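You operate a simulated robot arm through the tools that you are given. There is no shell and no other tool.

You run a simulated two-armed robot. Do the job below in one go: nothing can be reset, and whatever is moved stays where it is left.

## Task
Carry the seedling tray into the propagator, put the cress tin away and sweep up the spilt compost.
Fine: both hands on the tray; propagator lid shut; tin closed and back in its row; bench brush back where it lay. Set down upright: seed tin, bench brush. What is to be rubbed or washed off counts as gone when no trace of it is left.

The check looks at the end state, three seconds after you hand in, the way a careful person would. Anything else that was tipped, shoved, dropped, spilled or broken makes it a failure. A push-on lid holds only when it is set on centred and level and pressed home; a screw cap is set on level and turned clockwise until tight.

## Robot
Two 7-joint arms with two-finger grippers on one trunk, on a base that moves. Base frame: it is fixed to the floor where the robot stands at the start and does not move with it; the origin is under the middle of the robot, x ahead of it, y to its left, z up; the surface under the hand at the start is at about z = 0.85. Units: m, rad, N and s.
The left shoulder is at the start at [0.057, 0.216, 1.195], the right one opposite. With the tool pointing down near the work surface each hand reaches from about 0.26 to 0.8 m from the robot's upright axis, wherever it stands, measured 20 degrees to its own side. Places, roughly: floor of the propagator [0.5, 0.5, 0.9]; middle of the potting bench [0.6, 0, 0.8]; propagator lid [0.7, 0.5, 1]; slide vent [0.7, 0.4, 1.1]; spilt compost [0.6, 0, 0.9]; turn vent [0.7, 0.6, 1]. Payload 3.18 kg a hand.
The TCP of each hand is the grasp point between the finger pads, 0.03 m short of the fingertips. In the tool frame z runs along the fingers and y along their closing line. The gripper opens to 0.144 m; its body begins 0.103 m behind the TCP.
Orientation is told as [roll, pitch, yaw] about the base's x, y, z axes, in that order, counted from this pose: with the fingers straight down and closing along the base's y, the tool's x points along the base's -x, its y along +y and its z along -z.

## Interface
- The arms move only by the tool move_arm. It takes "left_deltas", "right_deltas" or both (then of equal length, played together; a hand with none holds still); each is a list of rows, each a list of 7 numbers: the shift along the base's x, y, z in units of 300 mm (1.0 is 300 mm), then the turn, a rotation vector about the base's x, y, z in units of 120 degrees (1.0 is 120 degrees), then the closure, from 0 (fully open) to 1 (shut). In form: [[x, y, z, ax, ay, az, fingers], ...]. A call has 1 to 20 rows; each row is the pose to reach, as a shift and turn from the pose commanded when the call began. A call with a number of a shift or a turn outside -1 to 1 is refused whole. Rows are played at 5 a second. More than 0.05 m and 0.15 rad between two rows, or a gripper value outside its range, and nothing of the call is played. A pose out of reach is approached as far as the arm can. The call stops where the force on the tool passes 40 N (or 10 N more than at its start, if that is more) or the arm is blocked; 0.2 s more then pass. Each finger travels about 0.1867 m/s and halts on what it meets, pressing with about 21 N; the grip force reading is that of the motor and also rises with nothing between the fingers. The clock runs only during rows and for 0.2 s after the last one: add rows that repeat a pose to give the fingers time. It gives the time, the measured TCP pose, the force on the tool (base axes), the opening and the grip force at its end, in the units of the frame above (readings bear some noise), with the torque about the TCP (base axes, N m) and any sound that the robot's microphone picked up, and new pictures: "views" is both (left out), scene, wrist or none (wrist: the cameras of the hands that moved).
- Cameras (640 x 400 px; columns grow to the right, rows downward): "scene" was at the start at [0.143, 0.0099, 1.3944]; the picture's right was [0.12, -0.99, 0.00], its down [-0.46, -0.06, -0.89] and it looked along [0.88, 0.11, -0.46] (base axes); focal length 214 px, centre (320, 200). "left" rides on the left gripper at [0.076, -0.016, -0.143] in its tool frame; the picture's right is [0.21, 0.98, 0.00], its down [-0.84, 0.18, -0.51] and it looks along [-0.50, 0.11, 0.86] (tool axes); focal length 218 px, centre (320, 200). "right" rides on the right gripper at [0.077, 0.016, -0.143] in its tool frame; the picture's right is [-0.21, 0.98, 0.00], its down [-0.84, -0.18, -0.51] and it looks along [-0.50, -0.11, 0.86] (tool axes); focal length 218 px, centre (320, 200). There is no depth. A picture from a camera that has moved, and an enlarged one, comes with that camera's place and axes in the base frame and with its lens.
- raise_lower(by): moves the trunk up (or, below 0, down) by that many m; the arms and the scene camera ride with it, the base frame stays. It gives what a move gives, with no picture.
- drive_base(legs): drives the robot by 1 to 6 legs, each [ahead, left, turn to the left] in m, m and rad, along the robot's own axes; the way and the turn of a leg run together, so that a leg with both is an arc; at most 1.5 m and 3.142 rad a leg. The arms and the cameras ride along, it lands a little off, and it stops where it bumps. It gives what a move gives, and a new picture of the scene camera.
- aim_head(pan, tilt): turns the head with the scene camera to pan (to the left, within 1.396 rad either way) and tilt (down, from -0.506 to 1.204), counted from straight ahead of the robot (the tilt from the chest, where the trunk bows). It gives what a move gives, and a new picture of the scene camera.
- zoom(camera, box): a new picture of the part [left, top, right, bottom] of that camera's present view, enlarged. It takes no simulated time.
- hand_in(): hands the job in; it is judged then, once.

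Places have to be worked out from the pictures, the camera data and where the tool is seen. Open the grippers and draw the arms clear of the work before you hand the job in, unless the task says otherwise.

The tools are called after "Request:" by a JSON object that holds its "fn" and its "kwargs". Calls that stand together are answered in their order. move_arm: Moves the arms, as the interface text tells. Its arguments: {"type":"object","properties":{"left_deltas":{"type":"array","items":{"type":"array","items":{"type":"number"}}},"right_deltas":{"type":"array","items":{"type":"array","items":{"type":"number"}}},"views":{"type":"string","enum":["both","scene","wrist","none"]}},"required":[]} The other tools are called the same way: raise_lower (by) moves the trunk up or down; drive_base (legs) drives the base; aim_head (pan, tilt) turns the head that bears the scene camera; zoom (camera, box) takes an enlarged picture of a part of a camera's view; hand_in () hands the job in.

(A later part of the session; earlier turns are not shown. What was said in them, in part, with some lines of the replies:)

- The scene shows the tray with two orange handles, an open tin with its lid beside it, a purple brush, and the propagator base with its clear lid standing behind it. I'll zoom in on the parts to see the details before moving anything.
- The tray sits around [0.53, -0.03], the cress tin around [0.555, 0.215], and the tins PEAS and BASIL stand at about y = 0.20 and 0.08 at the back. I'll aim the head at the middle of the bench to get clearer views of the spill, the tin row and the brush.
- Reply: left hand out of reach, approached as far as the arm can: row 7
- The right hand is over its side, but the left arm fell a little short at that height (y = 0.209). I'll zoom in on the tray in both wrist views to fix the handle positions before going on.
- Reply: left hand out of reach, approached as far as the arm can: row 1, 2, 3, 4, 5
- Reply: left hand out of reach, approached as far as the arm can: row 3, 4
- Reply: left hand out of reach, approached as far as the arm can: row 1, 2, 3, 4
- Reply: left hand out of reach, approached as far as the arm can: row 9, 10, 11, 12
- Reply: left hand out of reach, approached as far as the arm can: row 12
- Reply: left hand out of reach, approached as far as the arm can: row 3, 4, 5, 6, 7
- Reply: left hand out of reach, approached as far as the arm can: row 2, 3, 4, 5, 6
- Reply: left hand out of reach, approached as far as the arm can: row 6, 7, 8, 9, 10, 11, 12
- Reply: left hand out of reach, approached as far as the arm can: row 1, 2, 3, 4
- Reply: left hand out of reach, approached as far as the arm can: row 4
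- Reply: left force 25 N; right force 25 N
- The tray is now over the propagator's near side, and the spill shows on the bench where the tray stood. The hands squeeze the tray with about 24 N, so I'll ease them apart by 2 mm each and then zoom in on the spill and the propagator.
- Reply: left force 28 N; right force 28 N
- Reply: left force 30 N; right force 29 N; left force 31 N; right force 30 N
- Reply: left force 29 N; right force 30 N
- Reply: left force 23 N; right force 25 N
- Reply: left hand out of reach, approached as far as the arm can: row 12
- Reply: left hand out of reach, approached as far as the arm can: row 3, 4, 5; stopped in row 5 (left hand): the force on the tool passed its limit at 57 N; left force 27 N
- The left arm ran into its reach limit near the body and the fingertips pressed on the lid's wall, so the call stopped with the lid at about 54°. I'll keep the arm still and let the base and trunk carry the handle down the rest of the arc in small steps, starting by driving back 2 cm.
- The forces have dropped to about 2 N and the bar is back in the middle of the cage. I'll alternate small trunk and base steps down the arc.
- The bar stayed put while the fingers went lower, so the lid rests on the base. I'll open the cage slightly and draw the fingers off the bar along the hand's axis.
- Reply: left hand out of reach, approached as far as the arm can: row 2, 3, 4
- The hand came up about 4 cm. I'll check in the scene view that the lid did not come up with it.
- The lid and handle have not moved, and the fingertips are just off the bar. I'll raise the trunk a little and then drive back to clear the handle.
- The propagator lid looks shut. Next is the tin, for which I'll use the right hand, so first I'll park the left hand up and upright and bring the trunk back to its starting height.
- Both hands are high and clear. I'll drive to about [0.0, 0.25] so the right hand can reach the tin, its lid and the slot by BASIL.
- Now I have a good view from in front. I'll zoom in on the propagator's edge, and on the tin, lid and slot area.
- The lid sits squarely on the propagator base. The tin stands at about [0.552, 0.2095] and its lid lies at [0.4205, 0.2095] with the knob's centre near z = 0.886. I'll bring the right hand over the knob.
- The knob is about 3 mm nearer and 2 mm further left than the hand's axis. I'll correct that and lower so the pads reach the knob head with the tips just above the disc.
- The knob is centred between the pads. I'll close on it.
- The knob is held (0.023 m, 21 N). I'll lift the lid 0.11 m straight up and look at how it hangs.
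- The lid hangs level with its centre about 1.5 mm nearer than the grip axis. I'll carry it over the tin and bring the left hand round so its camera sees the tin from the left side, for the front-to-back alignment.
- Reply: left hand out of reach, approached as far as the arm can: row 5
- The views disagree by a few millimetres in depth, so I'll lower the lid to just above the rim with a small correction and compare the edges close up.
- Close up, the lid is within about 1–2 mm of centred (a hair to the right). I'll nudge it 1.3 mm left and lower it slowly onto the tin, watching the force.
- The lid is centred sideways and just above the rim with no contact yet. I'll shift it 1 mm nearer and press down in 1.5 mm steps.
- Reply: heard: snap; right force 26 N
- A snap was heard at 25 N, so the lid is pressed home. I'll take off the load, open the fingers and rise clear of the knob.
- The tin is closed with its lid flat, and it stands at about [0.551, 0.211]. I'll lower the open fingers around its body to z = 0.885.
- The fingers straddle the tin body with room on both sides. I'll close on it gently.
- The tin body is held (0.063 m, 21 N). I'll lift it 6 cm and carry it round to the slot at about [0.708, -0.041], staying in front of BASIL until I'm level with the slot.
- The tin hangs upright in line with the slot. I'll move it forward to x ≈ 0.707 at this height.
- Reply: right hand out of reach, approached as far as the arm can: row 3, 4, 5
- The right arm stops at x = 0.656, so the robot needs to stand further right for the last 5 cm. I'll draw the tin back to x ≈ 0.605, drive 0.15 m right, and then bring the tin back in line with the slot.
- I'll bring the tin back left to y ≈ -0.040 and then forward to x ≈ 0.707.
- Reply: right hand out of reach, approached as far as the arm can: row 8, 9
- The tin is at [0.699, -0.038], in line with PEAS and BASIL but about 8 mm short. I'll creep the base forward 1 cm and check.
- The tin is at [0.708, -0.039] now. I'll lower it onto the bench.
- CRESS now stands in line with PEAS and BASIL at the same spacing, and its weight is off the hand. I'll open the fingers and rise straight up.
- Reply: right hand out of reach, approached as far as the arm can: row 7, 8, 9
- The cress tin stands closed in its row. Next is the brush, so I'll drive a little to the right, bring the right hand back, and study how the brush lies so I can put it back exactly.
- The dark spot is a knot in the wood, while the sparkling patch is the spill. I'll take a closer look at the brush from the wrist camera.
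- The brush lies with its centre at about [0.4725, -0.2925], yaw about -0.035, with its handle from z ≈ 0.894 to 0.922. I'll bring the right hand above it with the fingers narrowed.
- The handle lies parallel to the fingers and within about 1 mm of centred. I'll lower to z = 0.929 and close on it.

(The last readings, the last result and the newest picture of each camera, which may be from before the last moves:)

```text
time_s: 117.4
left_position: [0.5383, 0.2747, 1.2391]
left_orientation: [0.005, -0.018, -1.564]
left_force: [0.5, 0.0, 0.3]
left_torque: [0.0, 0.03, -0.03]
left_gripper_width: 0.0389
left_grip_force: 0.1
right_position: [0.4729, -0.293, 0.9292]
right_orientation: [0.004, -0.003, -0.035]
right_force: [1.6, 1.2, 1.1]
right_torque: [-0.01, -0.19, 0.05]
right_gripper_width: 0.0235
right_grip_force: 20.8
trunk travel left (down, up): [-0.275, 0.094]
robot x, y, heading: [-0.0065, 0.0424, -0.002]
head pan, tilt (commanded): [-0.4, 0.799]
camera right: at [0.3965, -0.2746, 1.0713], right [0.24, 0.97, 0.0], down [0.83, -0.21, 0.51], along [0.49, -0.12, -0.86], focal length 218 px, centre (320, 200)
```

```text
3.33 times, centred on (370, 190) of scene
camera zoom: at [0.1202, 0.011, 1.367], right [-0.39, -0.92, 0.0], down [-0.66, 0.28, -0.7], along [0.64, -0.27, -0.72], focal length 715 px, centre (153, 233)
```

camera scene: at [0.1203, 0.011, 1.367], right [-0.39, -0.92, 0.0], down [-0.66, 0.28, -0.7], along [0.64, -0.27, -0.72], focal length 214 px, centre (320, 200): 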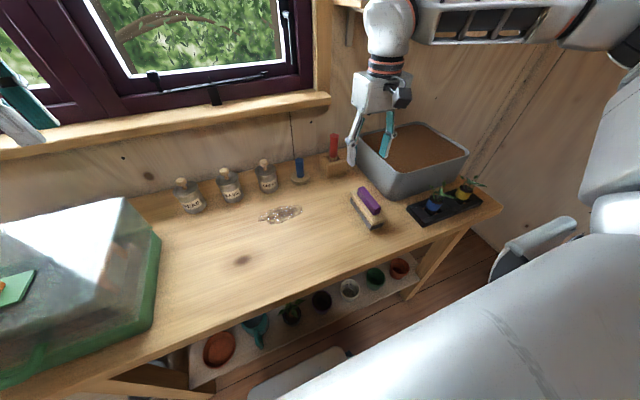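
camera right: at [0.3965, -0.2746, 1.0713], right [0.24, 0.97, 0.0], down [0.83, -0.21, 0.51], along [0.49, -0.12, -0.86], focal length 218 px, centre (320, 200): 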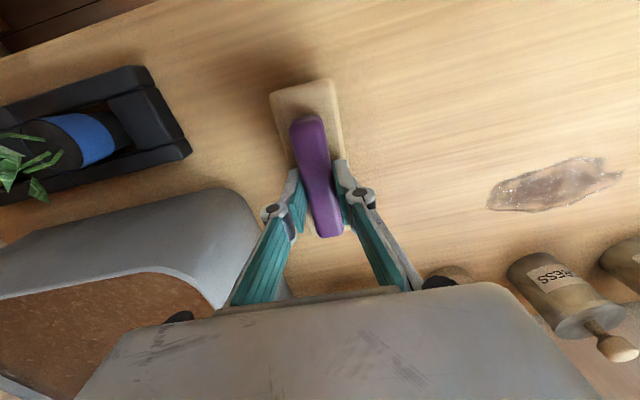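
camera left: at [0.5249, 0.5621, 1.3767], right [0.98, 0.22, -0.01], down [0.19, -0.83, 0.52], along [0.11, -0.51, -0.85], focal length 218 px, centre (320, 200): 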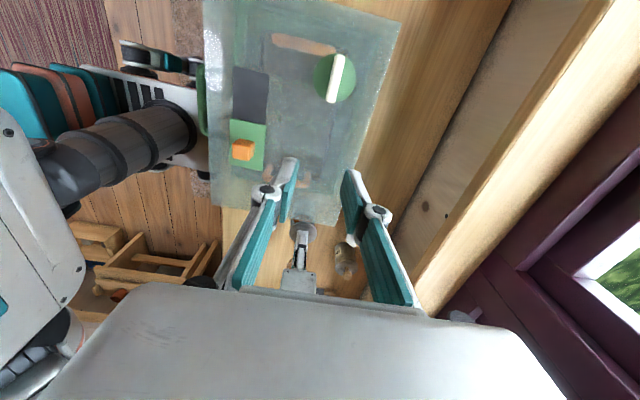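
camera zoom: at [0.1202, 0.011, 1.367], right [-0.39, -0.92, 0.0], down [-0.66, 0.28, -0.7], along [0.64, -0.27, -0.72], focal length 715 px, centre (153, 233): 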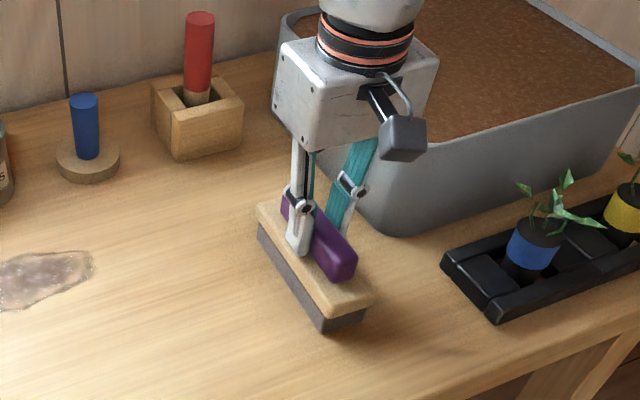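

The brush is held (0.0235 m). The spill spans about x 0.54–0.605, y -0.115–0.025. I'll lift the brush 2 cm, carry it to the right edge of the spill and lower it to the bench.

Request:
{"fn": "move_arm", "kwargs": {"right_deltas": [[0, 0, 0.04, 0, 0, 0, 1.0], [0.0, 0.0, 0.08, 0, 0, 0, 1.0], [0.08, 0.11, 0.08, 0, 0, 0, 1.0], [0.17, 0.22, 0.08, 0, 0, 0, 1.0], [0.26, 0.33, 0.08, 0, 0, 0, 1.0], [0.335, 0.44, 0.08, 0, 0, 0, 1.0], [0.335, 0.44, 0.04, 0, 0, 0, 1.0], [0.335, 0.44, 0.01, 0, 0, 0, 1.0], [0.335, 0.44, -0.002, 0, 0, 0, 1.0]], "views": "both"}}

```text
time_s: 119.4
left_position: [0.5381, 0.274, 1.2402]
left_orientation: [0.004, -0.016, -1.563]
left_force: [0.1, -0.6, 0.9]
left_torque: [0.02, -0.01, 0.01]
left_gripper_width: 0.039
left_grip_force: 0.0
right_position: [0.5732, -0.1611, 0.9282]
right_orientation: [0.005, -0.003, -0.038]
right_force: [-0.7, -1.4, 11.8]
right_torque: [-0.09, 0.31, 0.05]
right_gripper_width: 0.0237
right_grip_force: 20.8
trunk travel left (down, up): [-0.275, 0.094]
robot x, y, heading: [-0.011, 0.0446, 0.007]
head pan, tilt (commanded): [-0.4, 0.799]
camera scene: at [0.1194, 0.0108, 1.3673], right [-0.39, -0.92, 0.0], down [-0.66, 0.28, -0.7], along [0.64, -0.27, -0.72], focal length 214 px, centre (320, 200)
camera right: at [0.4973, -0.1421, 1.0709], right [0.24, 0.97, 0.01], down [0.83, -0.21, 0.51], along [0.5, -0.12, -0.86], focal length 218 px, centre (320, 200)
```

scene: 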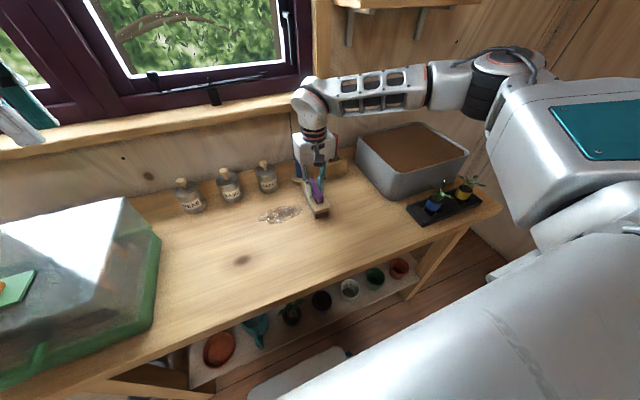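
right: 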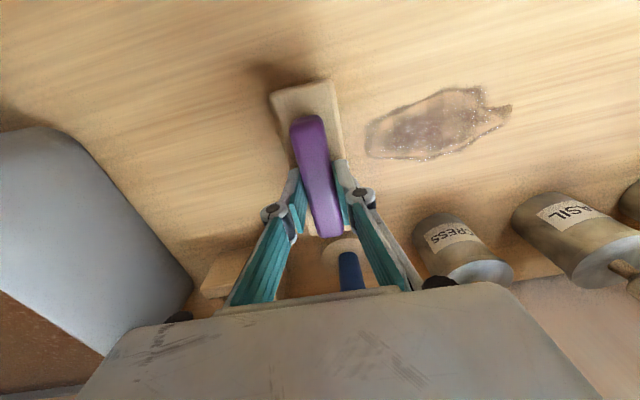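

The brush presses on the bench with about 12 N just right of the spill. I'll sweep across it to the left and back.

Request:
{"fn": "move_arm", "kwargs": {"right_deltas": [[0, 0.1, 0, 0, 0, 0, 1.0], [0, 0.2, 0, 0, 0, 0, 1.0], [0, 0.3, 0, 0, 0, 0, 1.0], [0, 0.4, 0, 0, 0, 0, 1.0], [0, 0.5, 0, 0, 0, 0, 1.0], [0, 0.6, 0, 0, 0, 0, 1.0], [0, 0.7, 0, 0, 0, 0, 1.0], [0, 0.77, 0, 0, 0, 0, 1.0]], "views": "both"}}

```text
time_s: 121.2
left_position: [0.537, 0.2736, 1.2404]
left_orientation: [0.005, -0.018, -1.563]
left_force: [0.3, 0.3, -0.1]
left_torque: [0.02, 0.0, 0.02]
left_gripper_width: 0.0389
left_grip_force: 0.1
right_position: [0.5721, 0.0702, 0.9282]
right_orientation: [0.004, -0.003, -0.036]
right_force: [-0.3, -3.9, 14.9]
right_torque: [-0.09, 0.16, -0.04]
right_gripper_width: 0.0236
right_grip_force: 21.0
trunk travel left (down, up): [-0.275, 0.094]
robot x, y, heading: [-0.0041, 0.0425, 0.003]
head pan, tilt (commanded): [-0.4, 0.799]
camera scene: at [0.1188, 0.0107, 1.3672], right [-0.39, -0.92, 0.0], down [-0.66, 0.28, -0.7], along [0.64, -0.27, -0.72], focal length 214 px, centre (320, 200)
camera right: at [0.4959, 0.089, 1.0708], right [0.24, 0.97, 0.0], down [0.83, -0.21, 0.51], along [0.49, -0.12, -0.86], focal length 218 px, centre (320, 200)
```

scene: 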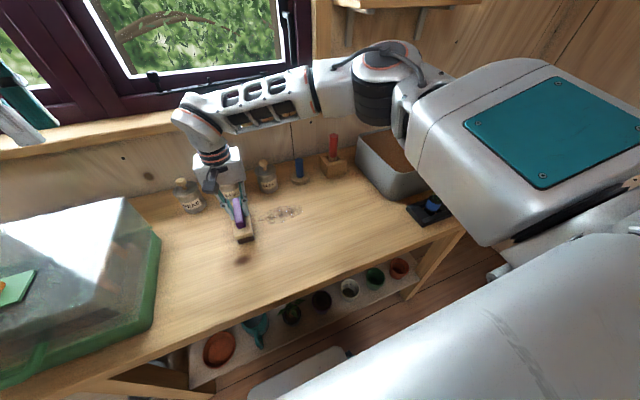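
right: 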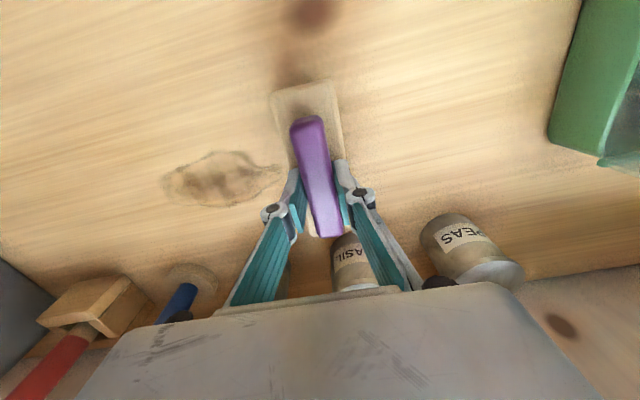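

The patch has faded clearly after one stroke. I'll sweep back and forth again over the same band.

Request:
{"fn": "move_arm", "kwargs": {"right_deltas": [[0, -0.1, 0, 0, 0, 0, 1.0], [0, -0.2, 0, 0, 0, 0, 1.0], [0, -0.3, 0, 0, 0, 0, 1.0], [0, -0.4, 0, 0, 0, 0, 1.0], [0, -0.5, 0, 0, 0, 0, 1.0], [0, -0.6, 0, 0, 0, 0, 1.0], [0, -0.7, 0, 0, 0, 0, 1.0], [0, -0.76, 0, 0, 0, 0, 1.0], [0, -0.66, 0, 0, 0, 0, 1.0], [0, -0.56, 0, 0, 0, 0, 1.0], [0, -0.46, 0, 0, 0, 0, 1.0], [0, -0.36, 0, 0, 0, 0, 1.0], [0, -0.26, 0, 0, 0, 0, 1.0], [0, -0.16, 0, 0, 0, 0, 1.0], [0, -0.06, 0, 0, 0, 0, 1.0], [0, 0, 0, 0, 0, 0, 1.0]], "views": "both"}}

Request:
{"fn": "zoom", "kwargs": {"camera": "right", "box": [120, 110, 320, 235]}}

```text
time_s: 124.6
left_position: [0.5369, 0.2754, 1.2389]
left_orientation: [0.004, -0.018, -1.563]
left_force: [-0.4, 0.3, -0.3]
left_torque: [-0.02, -0.01, 0.03]
left_gripper_width: 0.0389
left_grip_force: 0.0
right_position: [0.5734, 0.0707, 0.9272]
right_orientation: [0.003, 0.0, -0.036]
right_force: [-0.1, -0.2, -0.2]
right_torque: [0.08, -0.06, 0.04]
right_gripper_width: 0.0236
right_grip_force: 20.9
trunk travel left (down, up): [-0.275, 0.094]
robot x, y, heading: [-0.0055, 0.0457, 0.003]
head pan, tilt (commanded): [-0.4, 0.799]
camera scene: at [0.1202, 0.0113, 1.3669], right [-0.39, -0.92, 0.0], down [-0.66, 0.28, -0.7], along [0.64, -0.27, -0.72], focal length 214 px, centre (320, 200)
camera right: at [0.4977, 0.0895, 1.0696], right [0.24, 0.97, 0.0], down [0.84, -0.21, 0.51], along [0.49, -0.12, -0.86], focal length 218 px, centre (320, 200)
```

scene: 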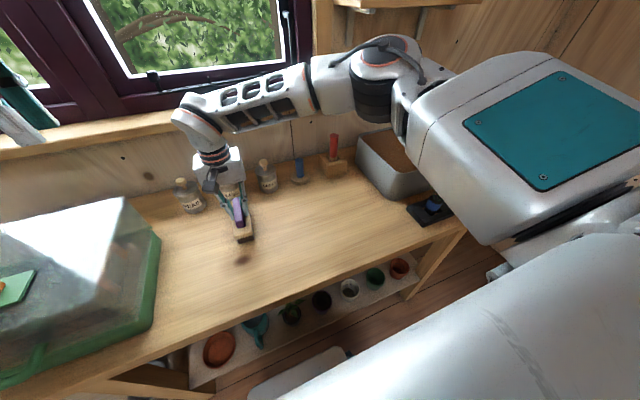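
right: 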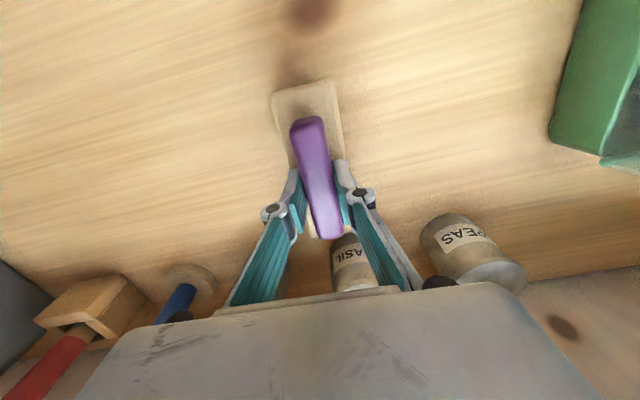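

```text
3.20 times, centred on (220, 172) of right
camera zoom: at [0.4977, 0.0895, 1.0696], right [0.24, 0.97, 0.0], down [0.84, -0.21, 0.51], along [0.49, -0.12, -0.86], focal length 698 px, centre (640, 288)
```

zoom: 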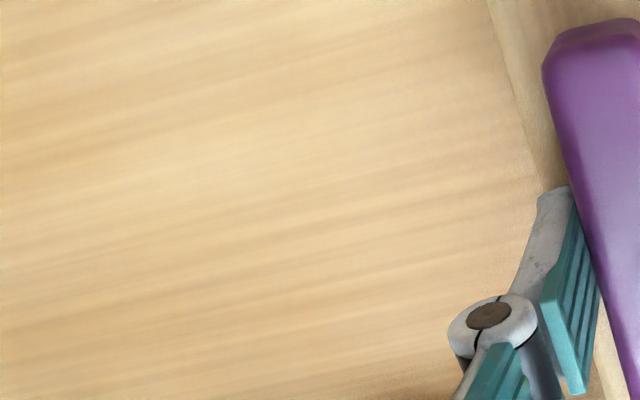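

The patch is gone in this view. I'll zoom in on the scene view of that spot as well.

Request:
{"fn": "zoom", "kwargs": {"camera": "scene", "box": [200, 170, 340, 270]}}

Request:
{"fn": "zoom", "kwargs": {"camera": "right", "box": [60, 60, 360, 260]}}

```text
4.00 times, centred on (270, 220) of scene
camera zoom: at [0.1202, 0.0113, 1.3669], right [-0.39, -0.92, 0.0], down [-0.66, 0.28, -0.7], along [0.64, -0.27, -0.72], focal length 858 px, centre (520, 120)
```

zoom: 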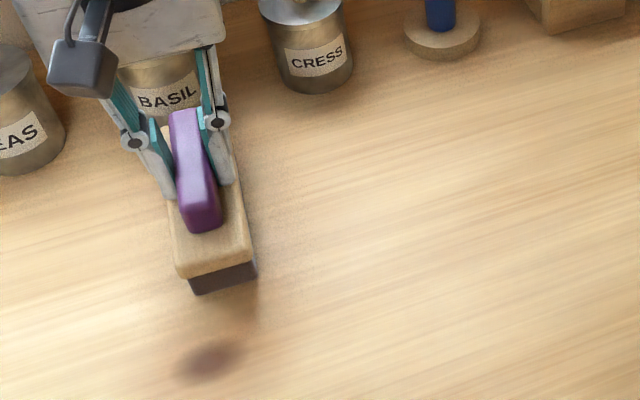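

```text
2.00 times, centred on (210, 160) of right
camera zoom: at [0.4977, 0.0895, 1.0696], right [0.24, 0.97, 0.0], down [0.84, -0.21, 0.51], along [0.49, -0.12, -0.86], focal length 436 px, centre (540, 280)
```

zoom: 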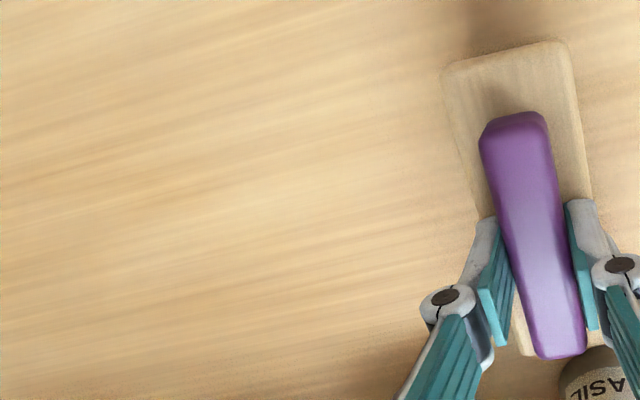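

No trace is visible in either view. For good measure I'll make one more pair of strokes with slight pressure, ending at the right side.

Request:
{"fn": "move_arm", "kwargs": {"right_deltas": [[0, -0.1, -0.004, 0, 0, 0, 1.0], [0, -0.2, -0.005, 0, 0, 0, 1.0], [0, -0.3, -0.005, 0, 0, 0, 1.0], [0, -0.4, -0.005, 0, 0, 0, 1.0], [0, -0.5, -0.005, 0, 0, 0, 1.0], [0, -0.6, -0.005, 0, 0, 0, 1.0], [0, -0.7, -0.005, 0, 0, 0, 1.0], [0, -0.6, -0.005, 0, 0, 0, 1.0], [0, -0.5, -0.005, 0, 0, 0, 1.0], [0, -0.4, -0.005, 0, 0, 0, 1.0], [0, -0.3, -0.005, 0, 0, 0, 1.0], [0, -0.2, -0.005, 0, 0, 0, 1.0], [0, -0.3, -0.005, 0, 0, 0, 1.0], [0, -0.4, -0.005, 0, 0, 0, 1.0], [0, -0.5, -0.005, 0, 0, 0, 1.0], [0, -0.6, -0.005, 0, 0, 0, 1.0], [0, -0.7, -0.005, 0, 0, 0, 1.0], [0, -0.77, -0.005, 0, 0, 0, 1.0], [0, -0.77, 0.03, 0, 0, 0, 1.0], [0, -0.77, 0.07, 0, 0, 0, 1.0]], "views": "both"}}

Request:
{"fn": "zoom", "kwargs": {"camera": "right", "box": [300, 40, 600, 240]}}

Request:
{"fn": "zoom", "kwargs": {"camera": "scene", "box": [200, 150, 350, 260]}}

```text
time_s: 128.8
left_position: [0.538, 0.2752, 1.2397]
left_orientation: [0.003, -0.017, -1.562]
left_force: [-0.2, 0.4, 0.1]
left_torque: [-0.04, -0.01, -0.02]
left_gripper_width: 0.0389
left_grip_force: 0.1
right_position: [0.5712, -0.1634, 0.9479]
right_orientation: [0.004, 0.0, -0.035]
right_force: [0.0, 0.3, -0.8]
right_torque: [-0.01, 0.0, 0.0]
right_gripper_width: 0.0237
right_grip_force: 20.8
trunk travel left (down, up): [-0.275, 0.094]
robot x, y, heading: [-0.0069, 0.0439, -0.001]
head pan, tilt (commanded): [-0.4, 0.799]
camera scene: at [0.1199, 0.0107, 1.367], right [-0.39, -0.92, 0.0], down [-0.66, 0.28, -0.7], along [0.64, -0.27, -0.72], focal length 214 px, centre (320, 200)
camera right: at [0.4967, -0.1436, 1.0901], right [0.24, 0.97, 0.0], down [0.84, -0.21, 0.51], along [0.49, -0.12, -0.86], focal length 218 px, centre (320, 200)
```

scene: 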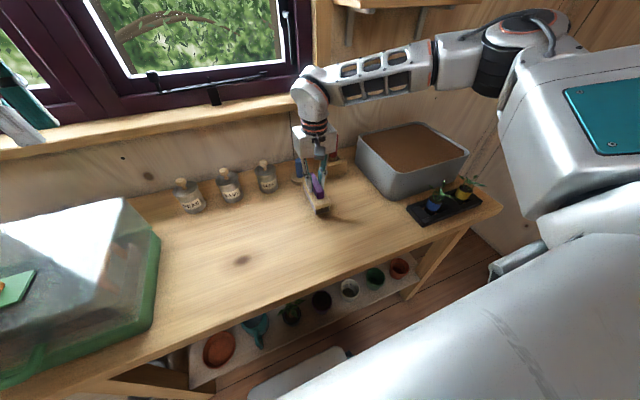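
right: 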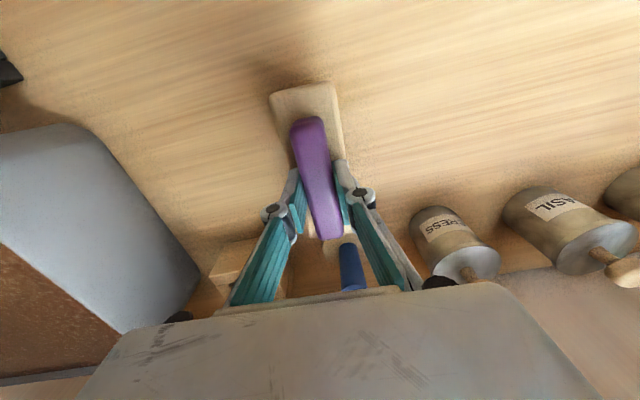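

```text
2.00 times, centred on (450, 140) of right
camera zoom: at [0.4967, -0.1436, 1.0901], right [0.24, 0.97, 0.0], down [0.84, -0.21, 0.51], along [0.49, -0.12, -0.86], focal length 436 px, centre (60, 320)
```

zoom: 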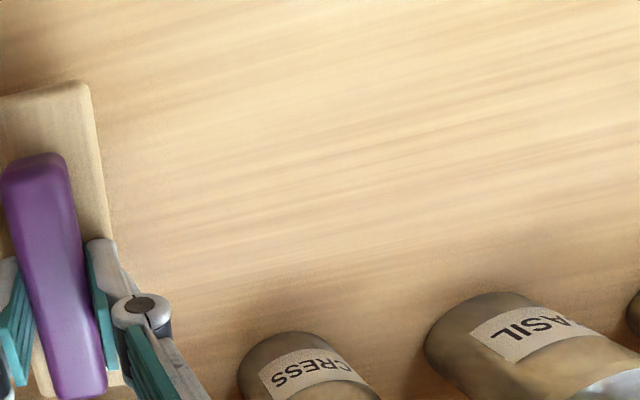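

```text
3.64 times, centred on (275, 205) of scene
camera zoom: at [0.1199, 0.0107, 1.367], right [-0.39, -0.92, 0.0], down [-0.66, 0.28, -0.7], along [0.64, -0.27, -0.72], focal length 780 px, centre (484, 182)
```

zoom: 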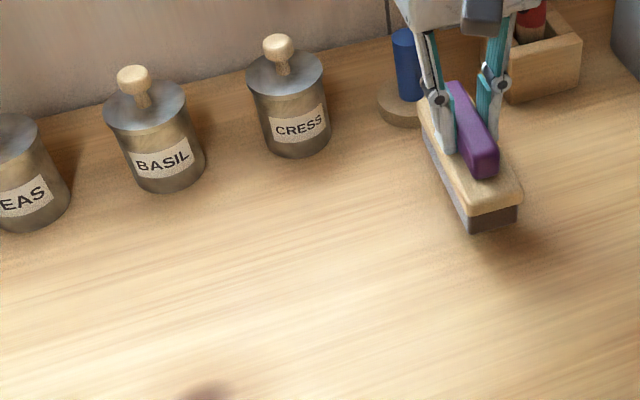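

The bench is clean. I'll carry the brush back to where it lay and lower it to just above the bench.

Request:
{"fn": "move_arm", "kwargs": {"right_deltas": [[-0.08, -0.11, 0, 0, 0, 0, 1.0], [-0.17, -0.22, 0, 0, 0, 0, 1.0], [-0.26, -0.33, 0, 0, 0, 0, 1.0], [-0.335, -0.44, 0, 0, 0, 0, 1.0], [-0.335, -0.44, -0.03, 0, 0, 0, 1.0], [-0.335, -0.44, -0.055, 0, 0, 0, 1.0], [-0.335, -0.44, -0.066, 0, 0, 0, 1.0], [-0.335, -0.44, -0.07, 0, 0, 0, 1.0]], "views": "both"}}

Request:
{"fn": "zoom", "kwargs": {"camera": "scene", "box": [310, 130, 430, 250]}}

```text
time_s: 130.6
left_position: [0.5379, 0.2755, 1.2397]
left_orientation: [0.005, -0.017, -1.564]
left_force: [-0.5, -0.2, 0.0]
left_torque: [0.0, -0.01, 0.01]
left_gripper_width: 0.0392
left_grip_force: 0.0
right_position: [0.4709, -0.2936, 0.9278]
right_orientation: [0.004, -0.003, -0.037]
right_force: [-0.3, -0.6, -0.5]
right_torque: [-0.02, -0.02, -0.01]
right_gripper_width: 0.0238
right_grip_force: 21.0
trunk travel left (down, up): [-0.275, 0.094]
robot x, y, heading: [-0.004, 0.0446, 0.004]
head pan, tilt (commanded): [-0.4, 0.799]
camera scene: at [0.1202, 0.0106, 1.367], right [-0.39, -0.92, 0.0], down [-0.66, 0.28, -0.7], along [0.64, -0.27, -0.72], focal length 214 px, centre (320, 200)
camera right: at [0.3959, -0.2747, 1.0699], right [0.24, 0.97, 0.0], down [0.84, -0.21, 0.51], along [0.49, -0.12, -0.86], focal length 218 px, centre (320, 200)
```

scene: 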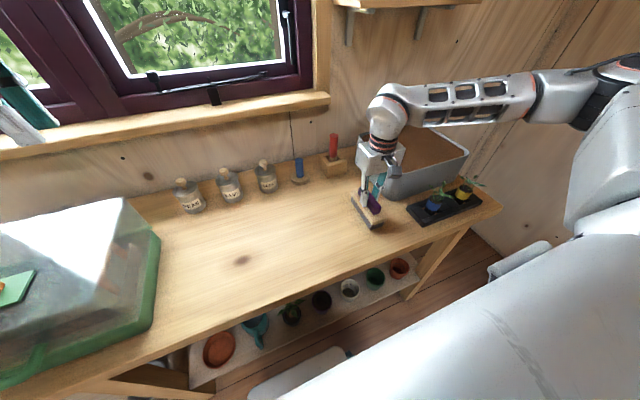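
right: 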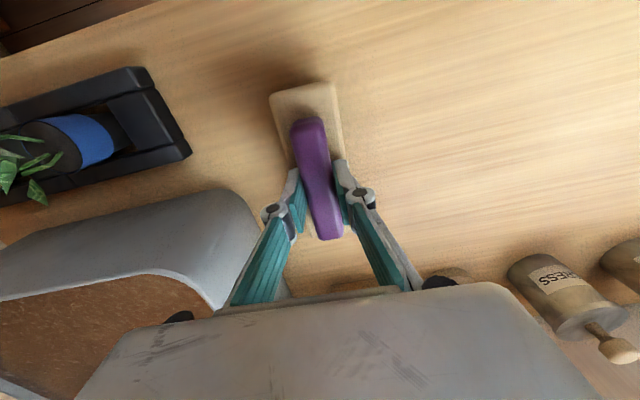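

```text
3.33 times, centred on (370, 190) of scene
camera zoom: at [0.1202, 0.0106, 1.367], right [-0.39, -0.92, 0.0], down [-0.66, 0.28, -0.7], along [0.64, -0.27, -0.72], focal length 715 px, centre (153, 233)
```

zoom: 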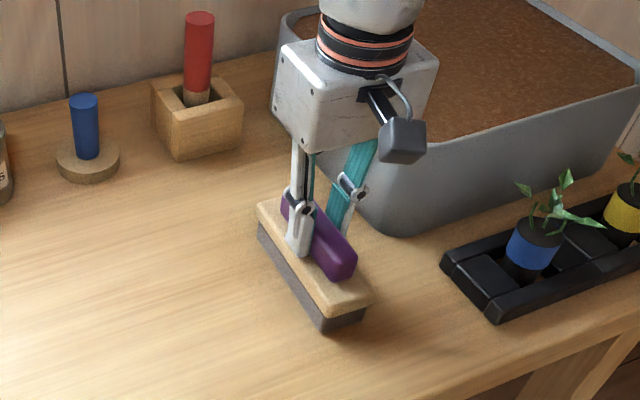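

The brush matches its old outline within about a millimetre but is not quite down. I'll lower in 0.6 mm steps until it touches.

Request:
{"fn": "move_arm", "kwargs": {"right_deltas": [[0.003, 0, -0.002, 0, 0, 0, 1.0], [0.003, 0, -0.004, 0, 0, 0, 1.0], [0.003, 0, -0.006, 0, 0, 0, 1.0], [0.003, 0, -0.008, 0, 0, 0, 1.0]], "views": "none"}}

```text
time_s: 131.6
left_position: [0.5371, 0.2745, 1.2404]
left_orientation: [0.005, -0.017, -1.564]
left_force: [0.0, 0.6, 0.2]
left_torque: [0.0, 0.03, 0.01]
left_gripper_width: 0.0388
left_grip_force: 0.0
right_position: [0.4731, -0.294, 0.9256]
right_orientation: [0.004, -0.003, -0.035]
right_force: [-1.8, -5.6, 16.1]
right_torque: [-0.15, 0.5, 0.01]
right_gripper_width: 0.0238
right_grip_force: 21.1
trunk travel left (down, up): [-0.275, 0.094]
robot x, y, heading: [-0.0018, 0.0413, 0.002]
head pan, tilt (commanded): [-0.4, 0.799]
```

It's down (16 N). I'll ease the press, open the fingers and rise straight up.

Request:
{"fn": "move_arm", "kwargs": {"right_deltas": [[0, 0, 0.003, 0, 0, 0, 1.0], [0, 0, 0.004, 0, 0, 0, 0.82], [0, 0, 0.004, 0, 0, 0, 0.75], [0, 0, 0.004, 0, 0, 0, 0.68], [0, 0, 0.004, 0, 0, 0, 0.65], [0, 0, 0.08, 0, 0, 0, 0.65], [0, 0, 0.2, 0, 0, 0, 0.65], [0, 0, 0.32, 0, 0, 0, 0.65]], "views": "both"}}

Request:
{"fn": "zoom", "kwargs": {"camera": "scene", "box": [310, 150, 430, 250]}}

Request:
{"fn": "zoom", "kwargs": {"camera": "right", "box": [220, 30, 420, 200]}}

```text
time_s: 133.4
left_position: [0.5376, 0.2743, 1.2392]
left_orientation: [0.005, -0.019, -1.564]
left_force: [0.1, 1.1, -0.2]
left_torque: [0.0, -0.02, -0.02]
left_gripper_width: 0.0386
left_grip_force: 0.1
right_position: [0.4723, -0.2926, 1.02]
right_orientation: [0.003, 0.001, -0.034]
right_force: [-0.9, -0.6, 0.0]
right_torque: [0.0, -0.01, 0.02]
right_gripper_width: 0.05
right_grip_force: 0.1
trunk travel left (down, up): [-0.275, 0.094]
robot x, y, heading: [-0.0078, 0.043, 0.002]
head pan, tilt (commanded): [-0.4, 0.799]
camera scene: at [0.1197, 0.0111, 1.3671], right [-0.39, -0.92, 0.0], down [-0.66, 0.28, -0.7], along [0.64, -0.27, -0.72], focal length 214 px, centre (320, 200)
camera right: at [0.3962, -0.2729, 1.1629], right [0.24, 0.97, 0.0], down [0.84, -0.21, 0.51], along [0.49, -0.12, -0.86], focal length 218 px, centre (320, 200)
```

scene: 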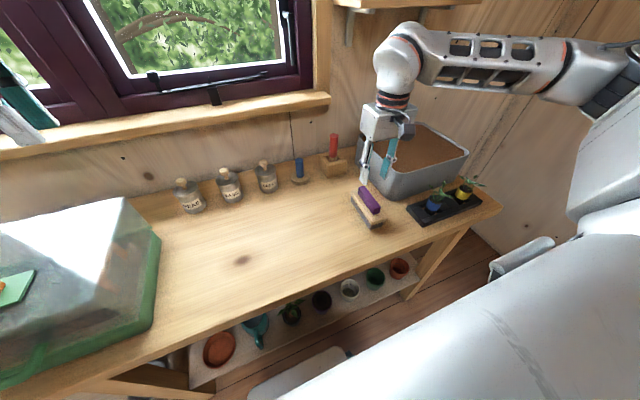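
right: 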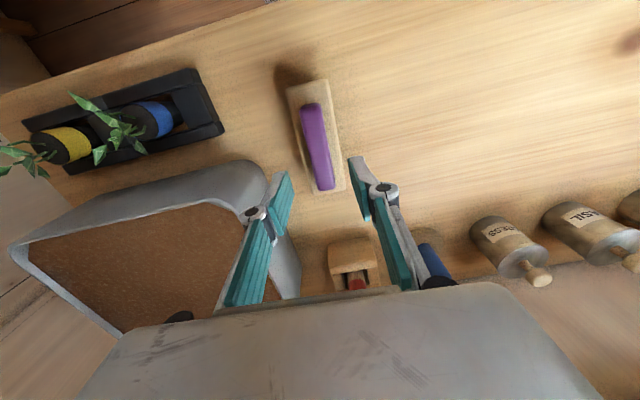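

```text
4.00 times, centred on (370, 200) of scene
camera zoom: at [0.1197, 0.0111, 1.3671], right [-0.39, -0.92, 0.0], down [-0.66, 0.28, -0.7], along [0.64, -0.27, -0.72], focal length 858 px, centre (120, 200)
```

zoom: 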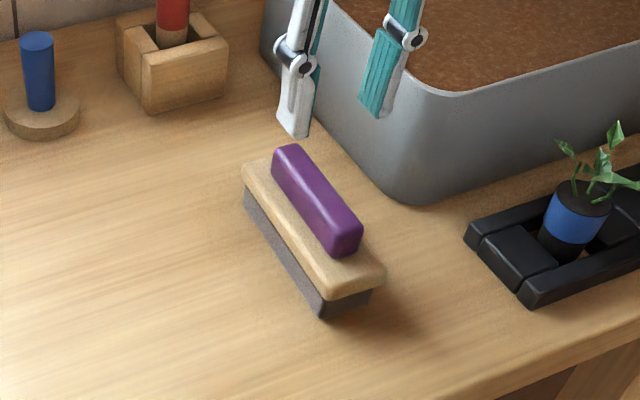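

```text
2.35 times, centred on (320, 115) of right
camera zoom: at [0.3962, -0.2729, 1.1629], right [0.24, 0.97, 0.0], down [0.84, -0.21, 0.51], along [0.49, -0.12, -0.86], focal length 514 px, centre (320, 400)
```

zoom: 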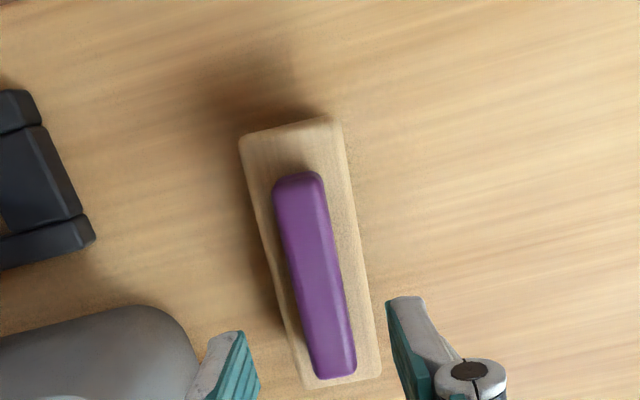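

The brush is back where it lay, upright. Now I'll check that the propagator lid is really shut, with the head camera.

Request:
{"fn": "aim_head", "kwargs": {"pan": 0.6, "tilt": 0.65}}

Request:
{"fn": "zoom", "kwargs": {"camera": "scene", "box": [200, 150, 460, 350]}}

```text
time_s: 134.7
left_position: [0.5382, 0.2742, 1.2391]
left_orientation: [0.002, -0.018, -1.563]
left_force: [-0.3, -0.4, -0.8]
left_torque: [-0.01, 0.03, -0.02]
left_gripper_width: 0.0388
left_grip_force: 0.0
right_position: [0.4725, -0.2931, 1.0187]
right_orientation: [0.004, -0.001, -0.035]
right_force: [0.5, -0.5, -0.6]
right_torque: [-0.01, -0.03, 0.01]
right_gripper_width: 0.0502
right_grip_force: 0.0
trunk travel left (down, up): [-0.275, 0.094]
robot x, y, heading: [-0.0035, 0.0425, 0.002]
head pan, tilt (commanded): [0.6, 0.649]
camera scene: at [0.1174, 0.0912, 1.3796], right [0.57, -0.82, 0.0], down [-0.5, -0.34, -0.8], along [0.66, 0.45, -0.6], focal length 214 px, centre (320, 200)
```

scene: 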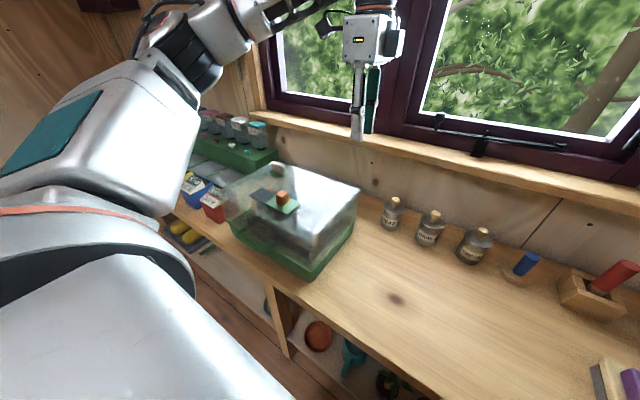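

```text
2.00 times, centred on (330, 250) of scene
camera zoom: at [0.1174, 0.0912, 1.3796], right [0.57, -0.82, 0.0], down [-0.5, -0.34, -0.8], along [0.66, 0.45, -0.6], focal length 429 px, centre (300, 100)
```

zoom: 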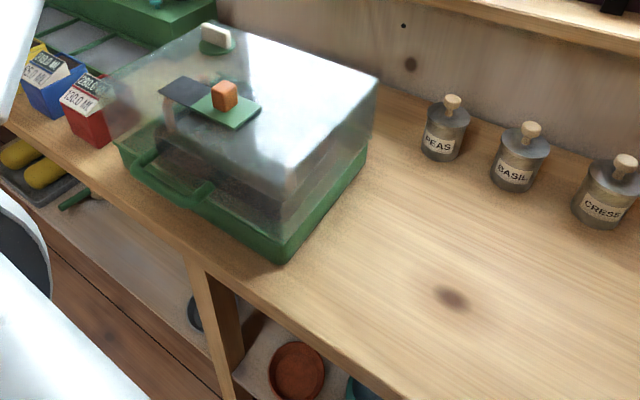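

I'll zoom in further on the lid's front corner and right side to look for a gap.

Request:
{"fn": "zoom", "kwargs": {"camera": "scene", "box": [220, 205, 360, 290]}}

Request:
{"fn": "zoom", "kwargs": {"camera": "scene", "box": [290, 180, 370, 290]}}

```text
4.57 times, centred on (290, 248) of scene
camera zoom: at [0.1174, 0.0912, 1.3796], right [0.57, -0.82, 0.0], down [-0.5, -0.34, -0.8], along [0.66, 0.45, -0.6], focal length 980 px, centre (457, -17)
```

zoom: 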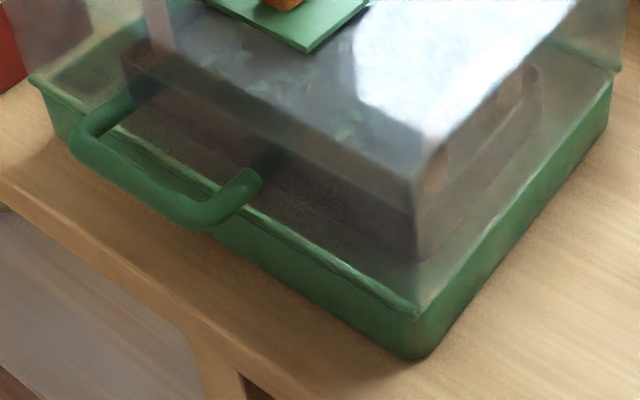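

```text
3.64 times, centred on (330, 235) of scene
camera zoom: at [0.1174, 0.0912, 1.3796], right [0.57, -0.82, 0.0], down [-0.5, -0.34, -0.8], along [0.66, 0.45, -0.6], focal length 780 px, centre (284, 73)
```

zoom: 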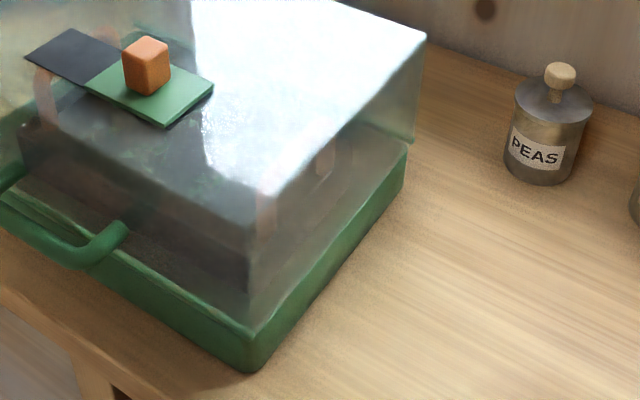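

The lid looks seated all round and its handle bar sits at the height I expect for shut (z ≈ 0.917). To be sure it isn't held a hair open by hinge friction, I'll press lightly on the lid's top near its front right corner with the closed left fingers.

Request:
{"fn": "move_arm", "kwargs": {"left_deltas": [[-0.06, 0.042, -0.08, 0, 0, 0, 0.85], [-0.12, 0.084, -0.18, 0, 0, 0, 1.0], [-0.18, 0.126, -0.28, 0, 0, 0, 1.0], [-0.24, 0.168, -0.38, 0, 0, 0, 1.0], [-0.3, 0.21, -0.48, 0, 0, 0, 1.0], [-0.359, 0.252, -0.58, 0, 0, 0, 1.0], [-0.359, 0.252, -0.63, 0, 0, 0, 1.0]], "views": "both"}}

Request:
{"fn": "zoom", "kwargs": {"camera": "scene", "box": [220, 140, 420, 290]}}

```text
time_s: 136.3
left_position: [0.4315, 0.3499, 1.0488]
left_orientation: [0.003, -0.016, -1.564]
left_force: [0.8, -0.8, 1.6]
left_torque: [-0.02, -0.04, -0.01]
left_gripper_width: 0.0059
left_grip_force: 31.2
right_position: [0.4728, -0.2936, 1.0196]
right_orientation: [0.003, -0.003, -0.035]
right_force: [-0.4, 0.9, 0.3]
right_torque: [-0.01, 0.04, -0.01]
right_gripper_width: 0.0506
right_grip_force: 0.1
trunk travel left (down, up): [-0.275, 0.094]
robot x, y, heading: [-0.0051, 0.0438, -0.006]
head pan, tilt (commanded): [0.6, 0.649]
camera scene: at [0.1173, 0.0907, 1.3797], right [0.57, -0.82, 0.0], down [-0.5, -0.34, -0.8], along [0.66, 0.45, -0.6], focal length 214 px, centre (320, 200)
camera left: at [0.415, 0.4289, 1.1892], right [0.98, 0.22, 0.0], down [0.18, -0.83, 0.52], along [0.11, -0.51, -0.85], focal length 218 px, centre (320, 200)
```

scene: 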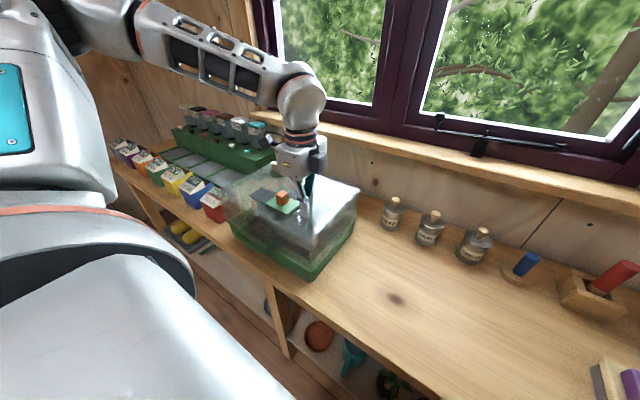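
left: 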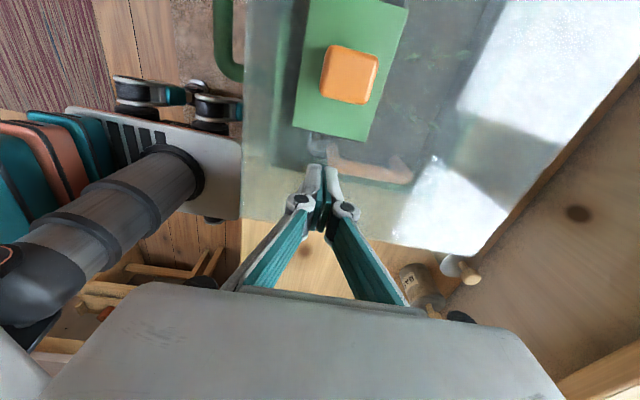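

```text
2.67 times, centred on (320, 215) of scene
camera zoom: at [0.1173, 0.0907, 1.3797], right [0.57, -0.82, 0.0], down [-0.5, -0.34, -0.8], along [0.66, 0.45, -0.6], focal length 572 px, centre (320, 160)
```

zoom: 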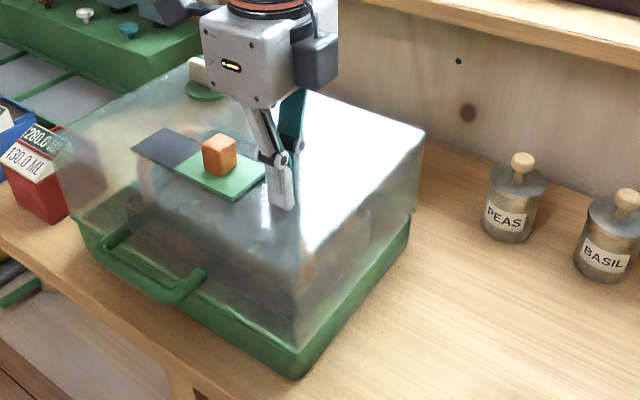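

The fingertips are just above the lid's top. I'll lower in 3 mm steps and check for contact.

Request:
{"fn": "move_arm", "kwargs": {"left_deltas": [[0, 0, -0.01, 0, 0, 0, 1.0], [0, 0, -0.02, 0, 0, 0, 1.0], [0, 0, -0.03, 0, 0, 0, 1.0], [0, 0, -0.04, 0, 0, 0, 1.0], [0, 0, -0.05, 0, 0, 0, 1.0]], "views": "none"}}

```text
time_s: 137.0
left_position: [0.4305, 0.3496, 1.0479]
left_orientation: [0.017, -0.018, -1.561]
left_force: [-8.2, 3.7, 20.7]
left_torque: [0.34, 0.21, 0.16]
left_gripper_width: 0.0059
left_grip_force: 30.2
right_position: [0.4718, -0.2917, 1.0195]
right_orientation: [0.004, -0.002, -0.036]
right_force: [0.2, -0.5, -0.8]
right_torque: [-0.02, -0.01, -0.01]
right_gripper_width: 0.0501
right_grip_force: 0.0
trunk travel left (down, up): [-0.275, 0.094]
robot x, y, heading: [-0.0062, 0.0426, 0.006]
head pan, tilt (commanded): [0.6, 0.649]
stopped in row 3 (left hand): the force on the tool passed its limit at 45 N (the readings are from after the stop); the commanded pose is now the measured one
```

The lid is solid under about 45 N and did not give, so it's fully shut. I'll lift the left hand off and look at the whole again.

Request:
{"fn": "move_arm", "kwargs": {"left_deltas": [[0, 0, 0.05, 0, 0, 0, 1.0], [0, 0, 0.2, 0, 0, 0, 1.0], [0, 0, 0.35, 0, 0, 0, 0.9], [0, 0, 0.5, 0, 0, 0, 0.7], [0, 0, 0.62, 0, 0, 0, 0.5]], "right_deltas": [[0, 0.02, 0.1, 0, 0, 0, 0.65], [0, 0.04, 0.2, 0, 0, 0, 0.6], [0, 0.06, 0.3, 0, 0, 0, 0.5], [0, 0.08, 0.4, 0, 0, 0, 0.4], [0, 0.1, 0.5, 0, 0, 0, 0.3]], "views": "none"}}

Request:
{"fn": "drive_base", "kwargs": {"legs": [[-0.3, 0.05, 0]]}}

Request:
{"fn": "aim_head", "kwargs": {"pan": 0.1, "tilt": 0.5}}

```text
time_s: 138.2
left_position: [0.4343, 0.3526, 1.2312]
left_orientation: [0.014, -0.017, -1.565]
left_force: [-0.1, -0.1, 0.2]
left_torque: [-0.03, -0.03, 0.01]
left_gripper_width: 0.072
left_grip_force: 0.1
right_position: [0.4726, -0.2621, 1.1702]
right_orientation: [0.004, -0.002, -0.033]
right_force: [-0.1, 0.3, -0.1]
right_torque: [0.0, -0.03, -0.01]
right_gripper_width: 0.1006
right_grip_force: 0.1
trunk travel left (down, up): [-0.275, 0.094]
robot x, y, heading: [-0.0069, 0.0433, 0.003]
head pan, tilt (commanded): [0.6, 0.649]
```

```text
time_s: 140.3
left_position: [0.1321, 0.4015, 1.2312]
left_orientation: [0.014, -0.019, -1.566]
left_force: [0.0, 0.4, -0.1]
left_torque: [-0.01, -0.03, 0.02]
left_gripper_width: 0.0721
left_grip_force: 0.0
right_position: [0.1697, -0.2144, 1.1707]
right_orientation: [0.003, -0.002, -0.035]
right_force: [-1.4, -0.8, 1.2]
right_torque: [-0.02, 0.0, 0.03]
right_gripper_width: 0.1008
right_grip_force: 0.0
trunk travel left (down, up): [-0.275, 0.094]
robot x, y, heading: [-0.3071, 0.0912, -0.003]
head pan, tilt (commanded): [0.6, 0.649]
camera scene: at [-0.1854, 0.1404, 1.3796], right [0.57, -0.82, 0.0], down [-0.5, -0.34, -0.8], along [0.66, 0.45, -0.6], focal length 214 px, centre (320, 200)
```

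scene: 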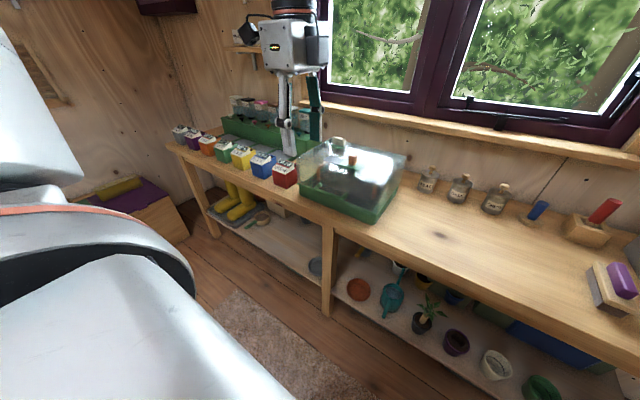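

```text
time_s: 141.2
left_position: [0.1329, 0.4008, 1.2318]
left_orientation: [0.014, -0.018, -1.564]
left_force: [0.2, 0.6, -0.4]
left_torque: [-0.03, -0.02, -0.01]
left_gripper_width: 0.0719
left_grip_force: 0.0
right_position: [0.1696, -0.2138, 1.1708]
right_orientation: [0.004, -0.001, -0.036]
right_force: [0.3, 0.5, -0.1]
right_torque: [0.0, 0.0, 0.01]
right_gripper_width: 0.101
right_grip_force: 0.1
trunk travel left (down, up): [-0.275, 0.094]
robot x, y, heading: [-0.3085, 0.0934, 0.002]
head pan, tilt (commanded): [0.099, 0.499]
camera scene: at [-0.1659, 0.1004, 1.3929], right [0.1, -0.99, 0.0], down [-0.48, -0.05, -0.88], along [0.87, 0.09, -0.48], focal length 214 px, centre (320, 200)
```

scene: 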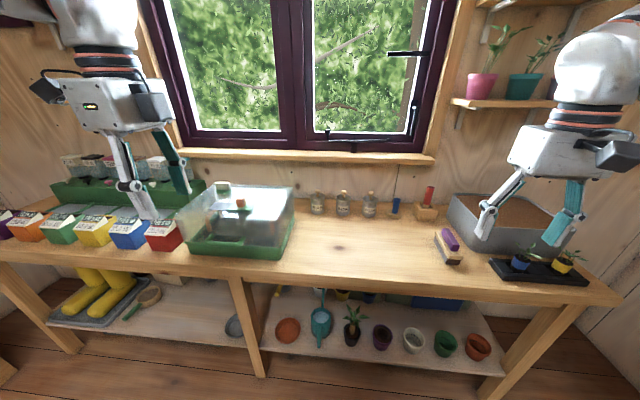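

Request:
{"fn": "zoom", "kwargs": {"camera": "scene", "box": [170, 170, 330, 270]}}

Request:
{"fn": "zoom", "kwargs": {"camera": "scene", "box": [290, 170, 480, 280]}}

Request:
{"fn": "zoom", "kwargs": {"camera": "scene", "box": [0, 140, 200, 270]}}

```text
4.00 times, centred on (250, 220) of scene
camera zoom: at [-0.1659, 0.1004, 1.3929], right [0.1, -0.99, 0.0], down [-0.48, -0.05, -0.88], along [0.87, 0.09, -0.48], focal length 858 px, centre (600, 120)
```

zoom: 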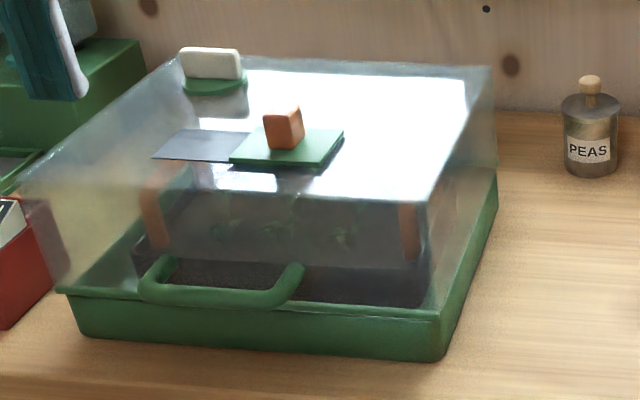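

```text
3.37 times, centred on (385, 225) of scene
camera zoom: at [-0.1659, 0.1004, 1.3929], right [0.1, -0.99, 0.0], down [-0.48, -0.05, -0.88], along [0.87, 0.09, -0.48], focal length 722 px, centre (101, 116)
```

zoom: 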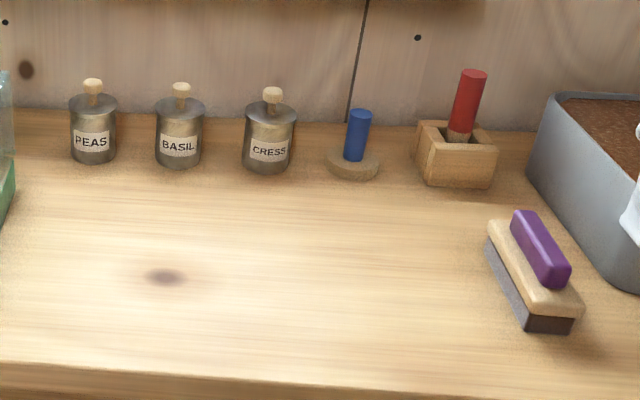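

```text
3.08 times, centred on (100, 205) of scene
camera zoom: at [-0.1659, 0.1004, 1.3929], right [0.1, -0.99, 0.0], down [-0.48, -0.05, -0.88], along [0.87, 0.09, -0.48], focal length 660 px, centre (997, 185)
```

zoom: 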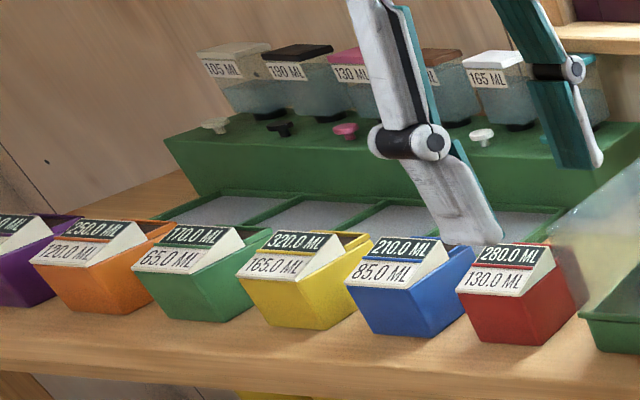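

Everything looks right: the tray is inside with the lid shut, the three tins are in a row, the brush is back, and the bench is clean. I'll open both grippers fully here, clear of the work.

Request:
{"fn": "move_arm", "kwargs": {"left_deltas": [[0, 0, 0, 0, 0, 0, 0.2], [0, 0, 0, 0, 0, 0, 0.0], [0, 0, 0, 0, 0, 0, 0.0]], "right_deltas": [[0, 0, 0, 0, 0, 0, 0.1], [0, 0, 0, 0, 0, 0, 0.0], [0, 0, 0, 0, 0, 0, 0.0]], "views": "scene"}}

```text
time_s: 142.0
left_position: [0.1333, 0.4015, 1.2317]
left_orientation: [0.015, -0.019, -1.567]
left_force: [0.7, 0.3, -0.2]
left_torque: [0.02, 0.02, -0.03]
left_gripper_width: 0.1442
left_grip_force: 0.2
right_position: [0.17, -0.2132, 1.171]
right_orientation: [0.005, -0.001, -0.037]
right_force: [0.6, -1.3, 0.1]
right_torque: [-0.01, 0.0, 0.0]
right_gripper_width: 0.1437
right_grip_force: 0.1
trunk travel left (down, up): [-0.275, 0.094]
robot x, y, heading: [-0.3095, 0.0959, 0.004]
head pan, tilt (commanded): [0.099, 0.499]
camera scene: at [-0.1658, 0.1003, 1.3929], right [0.1, -0.99, 0.0], down [-0.48, -0.05, -0.88], along [0.87, 0.09, -0.48], focal length 214 px, centre (320, 200)
```

scene: 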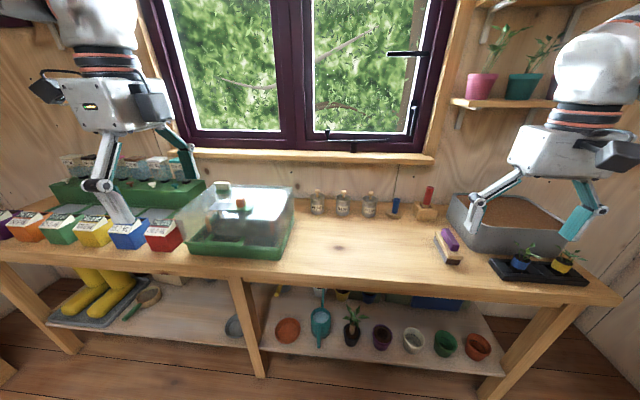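

The grippers are open and both arms hang well clear of the bench. All the parts of the job are done, so I hand it in.

Request:
{"fn": "hand_in", "kwargs": {}}

```text
The job is handed in.
```

I've handed the job in, and every part of it is done. The result of the check hasn't come back.

- **Tray:** I lifted it with both hands and set it down inside the propagator. The seedlings look undisturbed.
- **Propagator lid:** I swung it shut by its handle. Pressing on the top with about 45 N did not move it. While closing, one move stopped when the fingertips pressed on the lid's wall, at a peak of about 57 N. I saw no damage.
- **Cress tin:** I set the lid on level and pressed until it snapped home. The tin now stands upright to the right of BASIL, at the same spacing as PEAS and BASIL. That matches the PEAS, BASIL, CRESS cards on the shelf.
- **Compost:** I brushed the patch until no trace showed in either camera. The dark spot still on the bench is a knot in the wood.
- **Brush:** It is back where it lay, upright and within 1–2 mm of its old place.

Both grippers are open and the arms are drawn clear of the bench.
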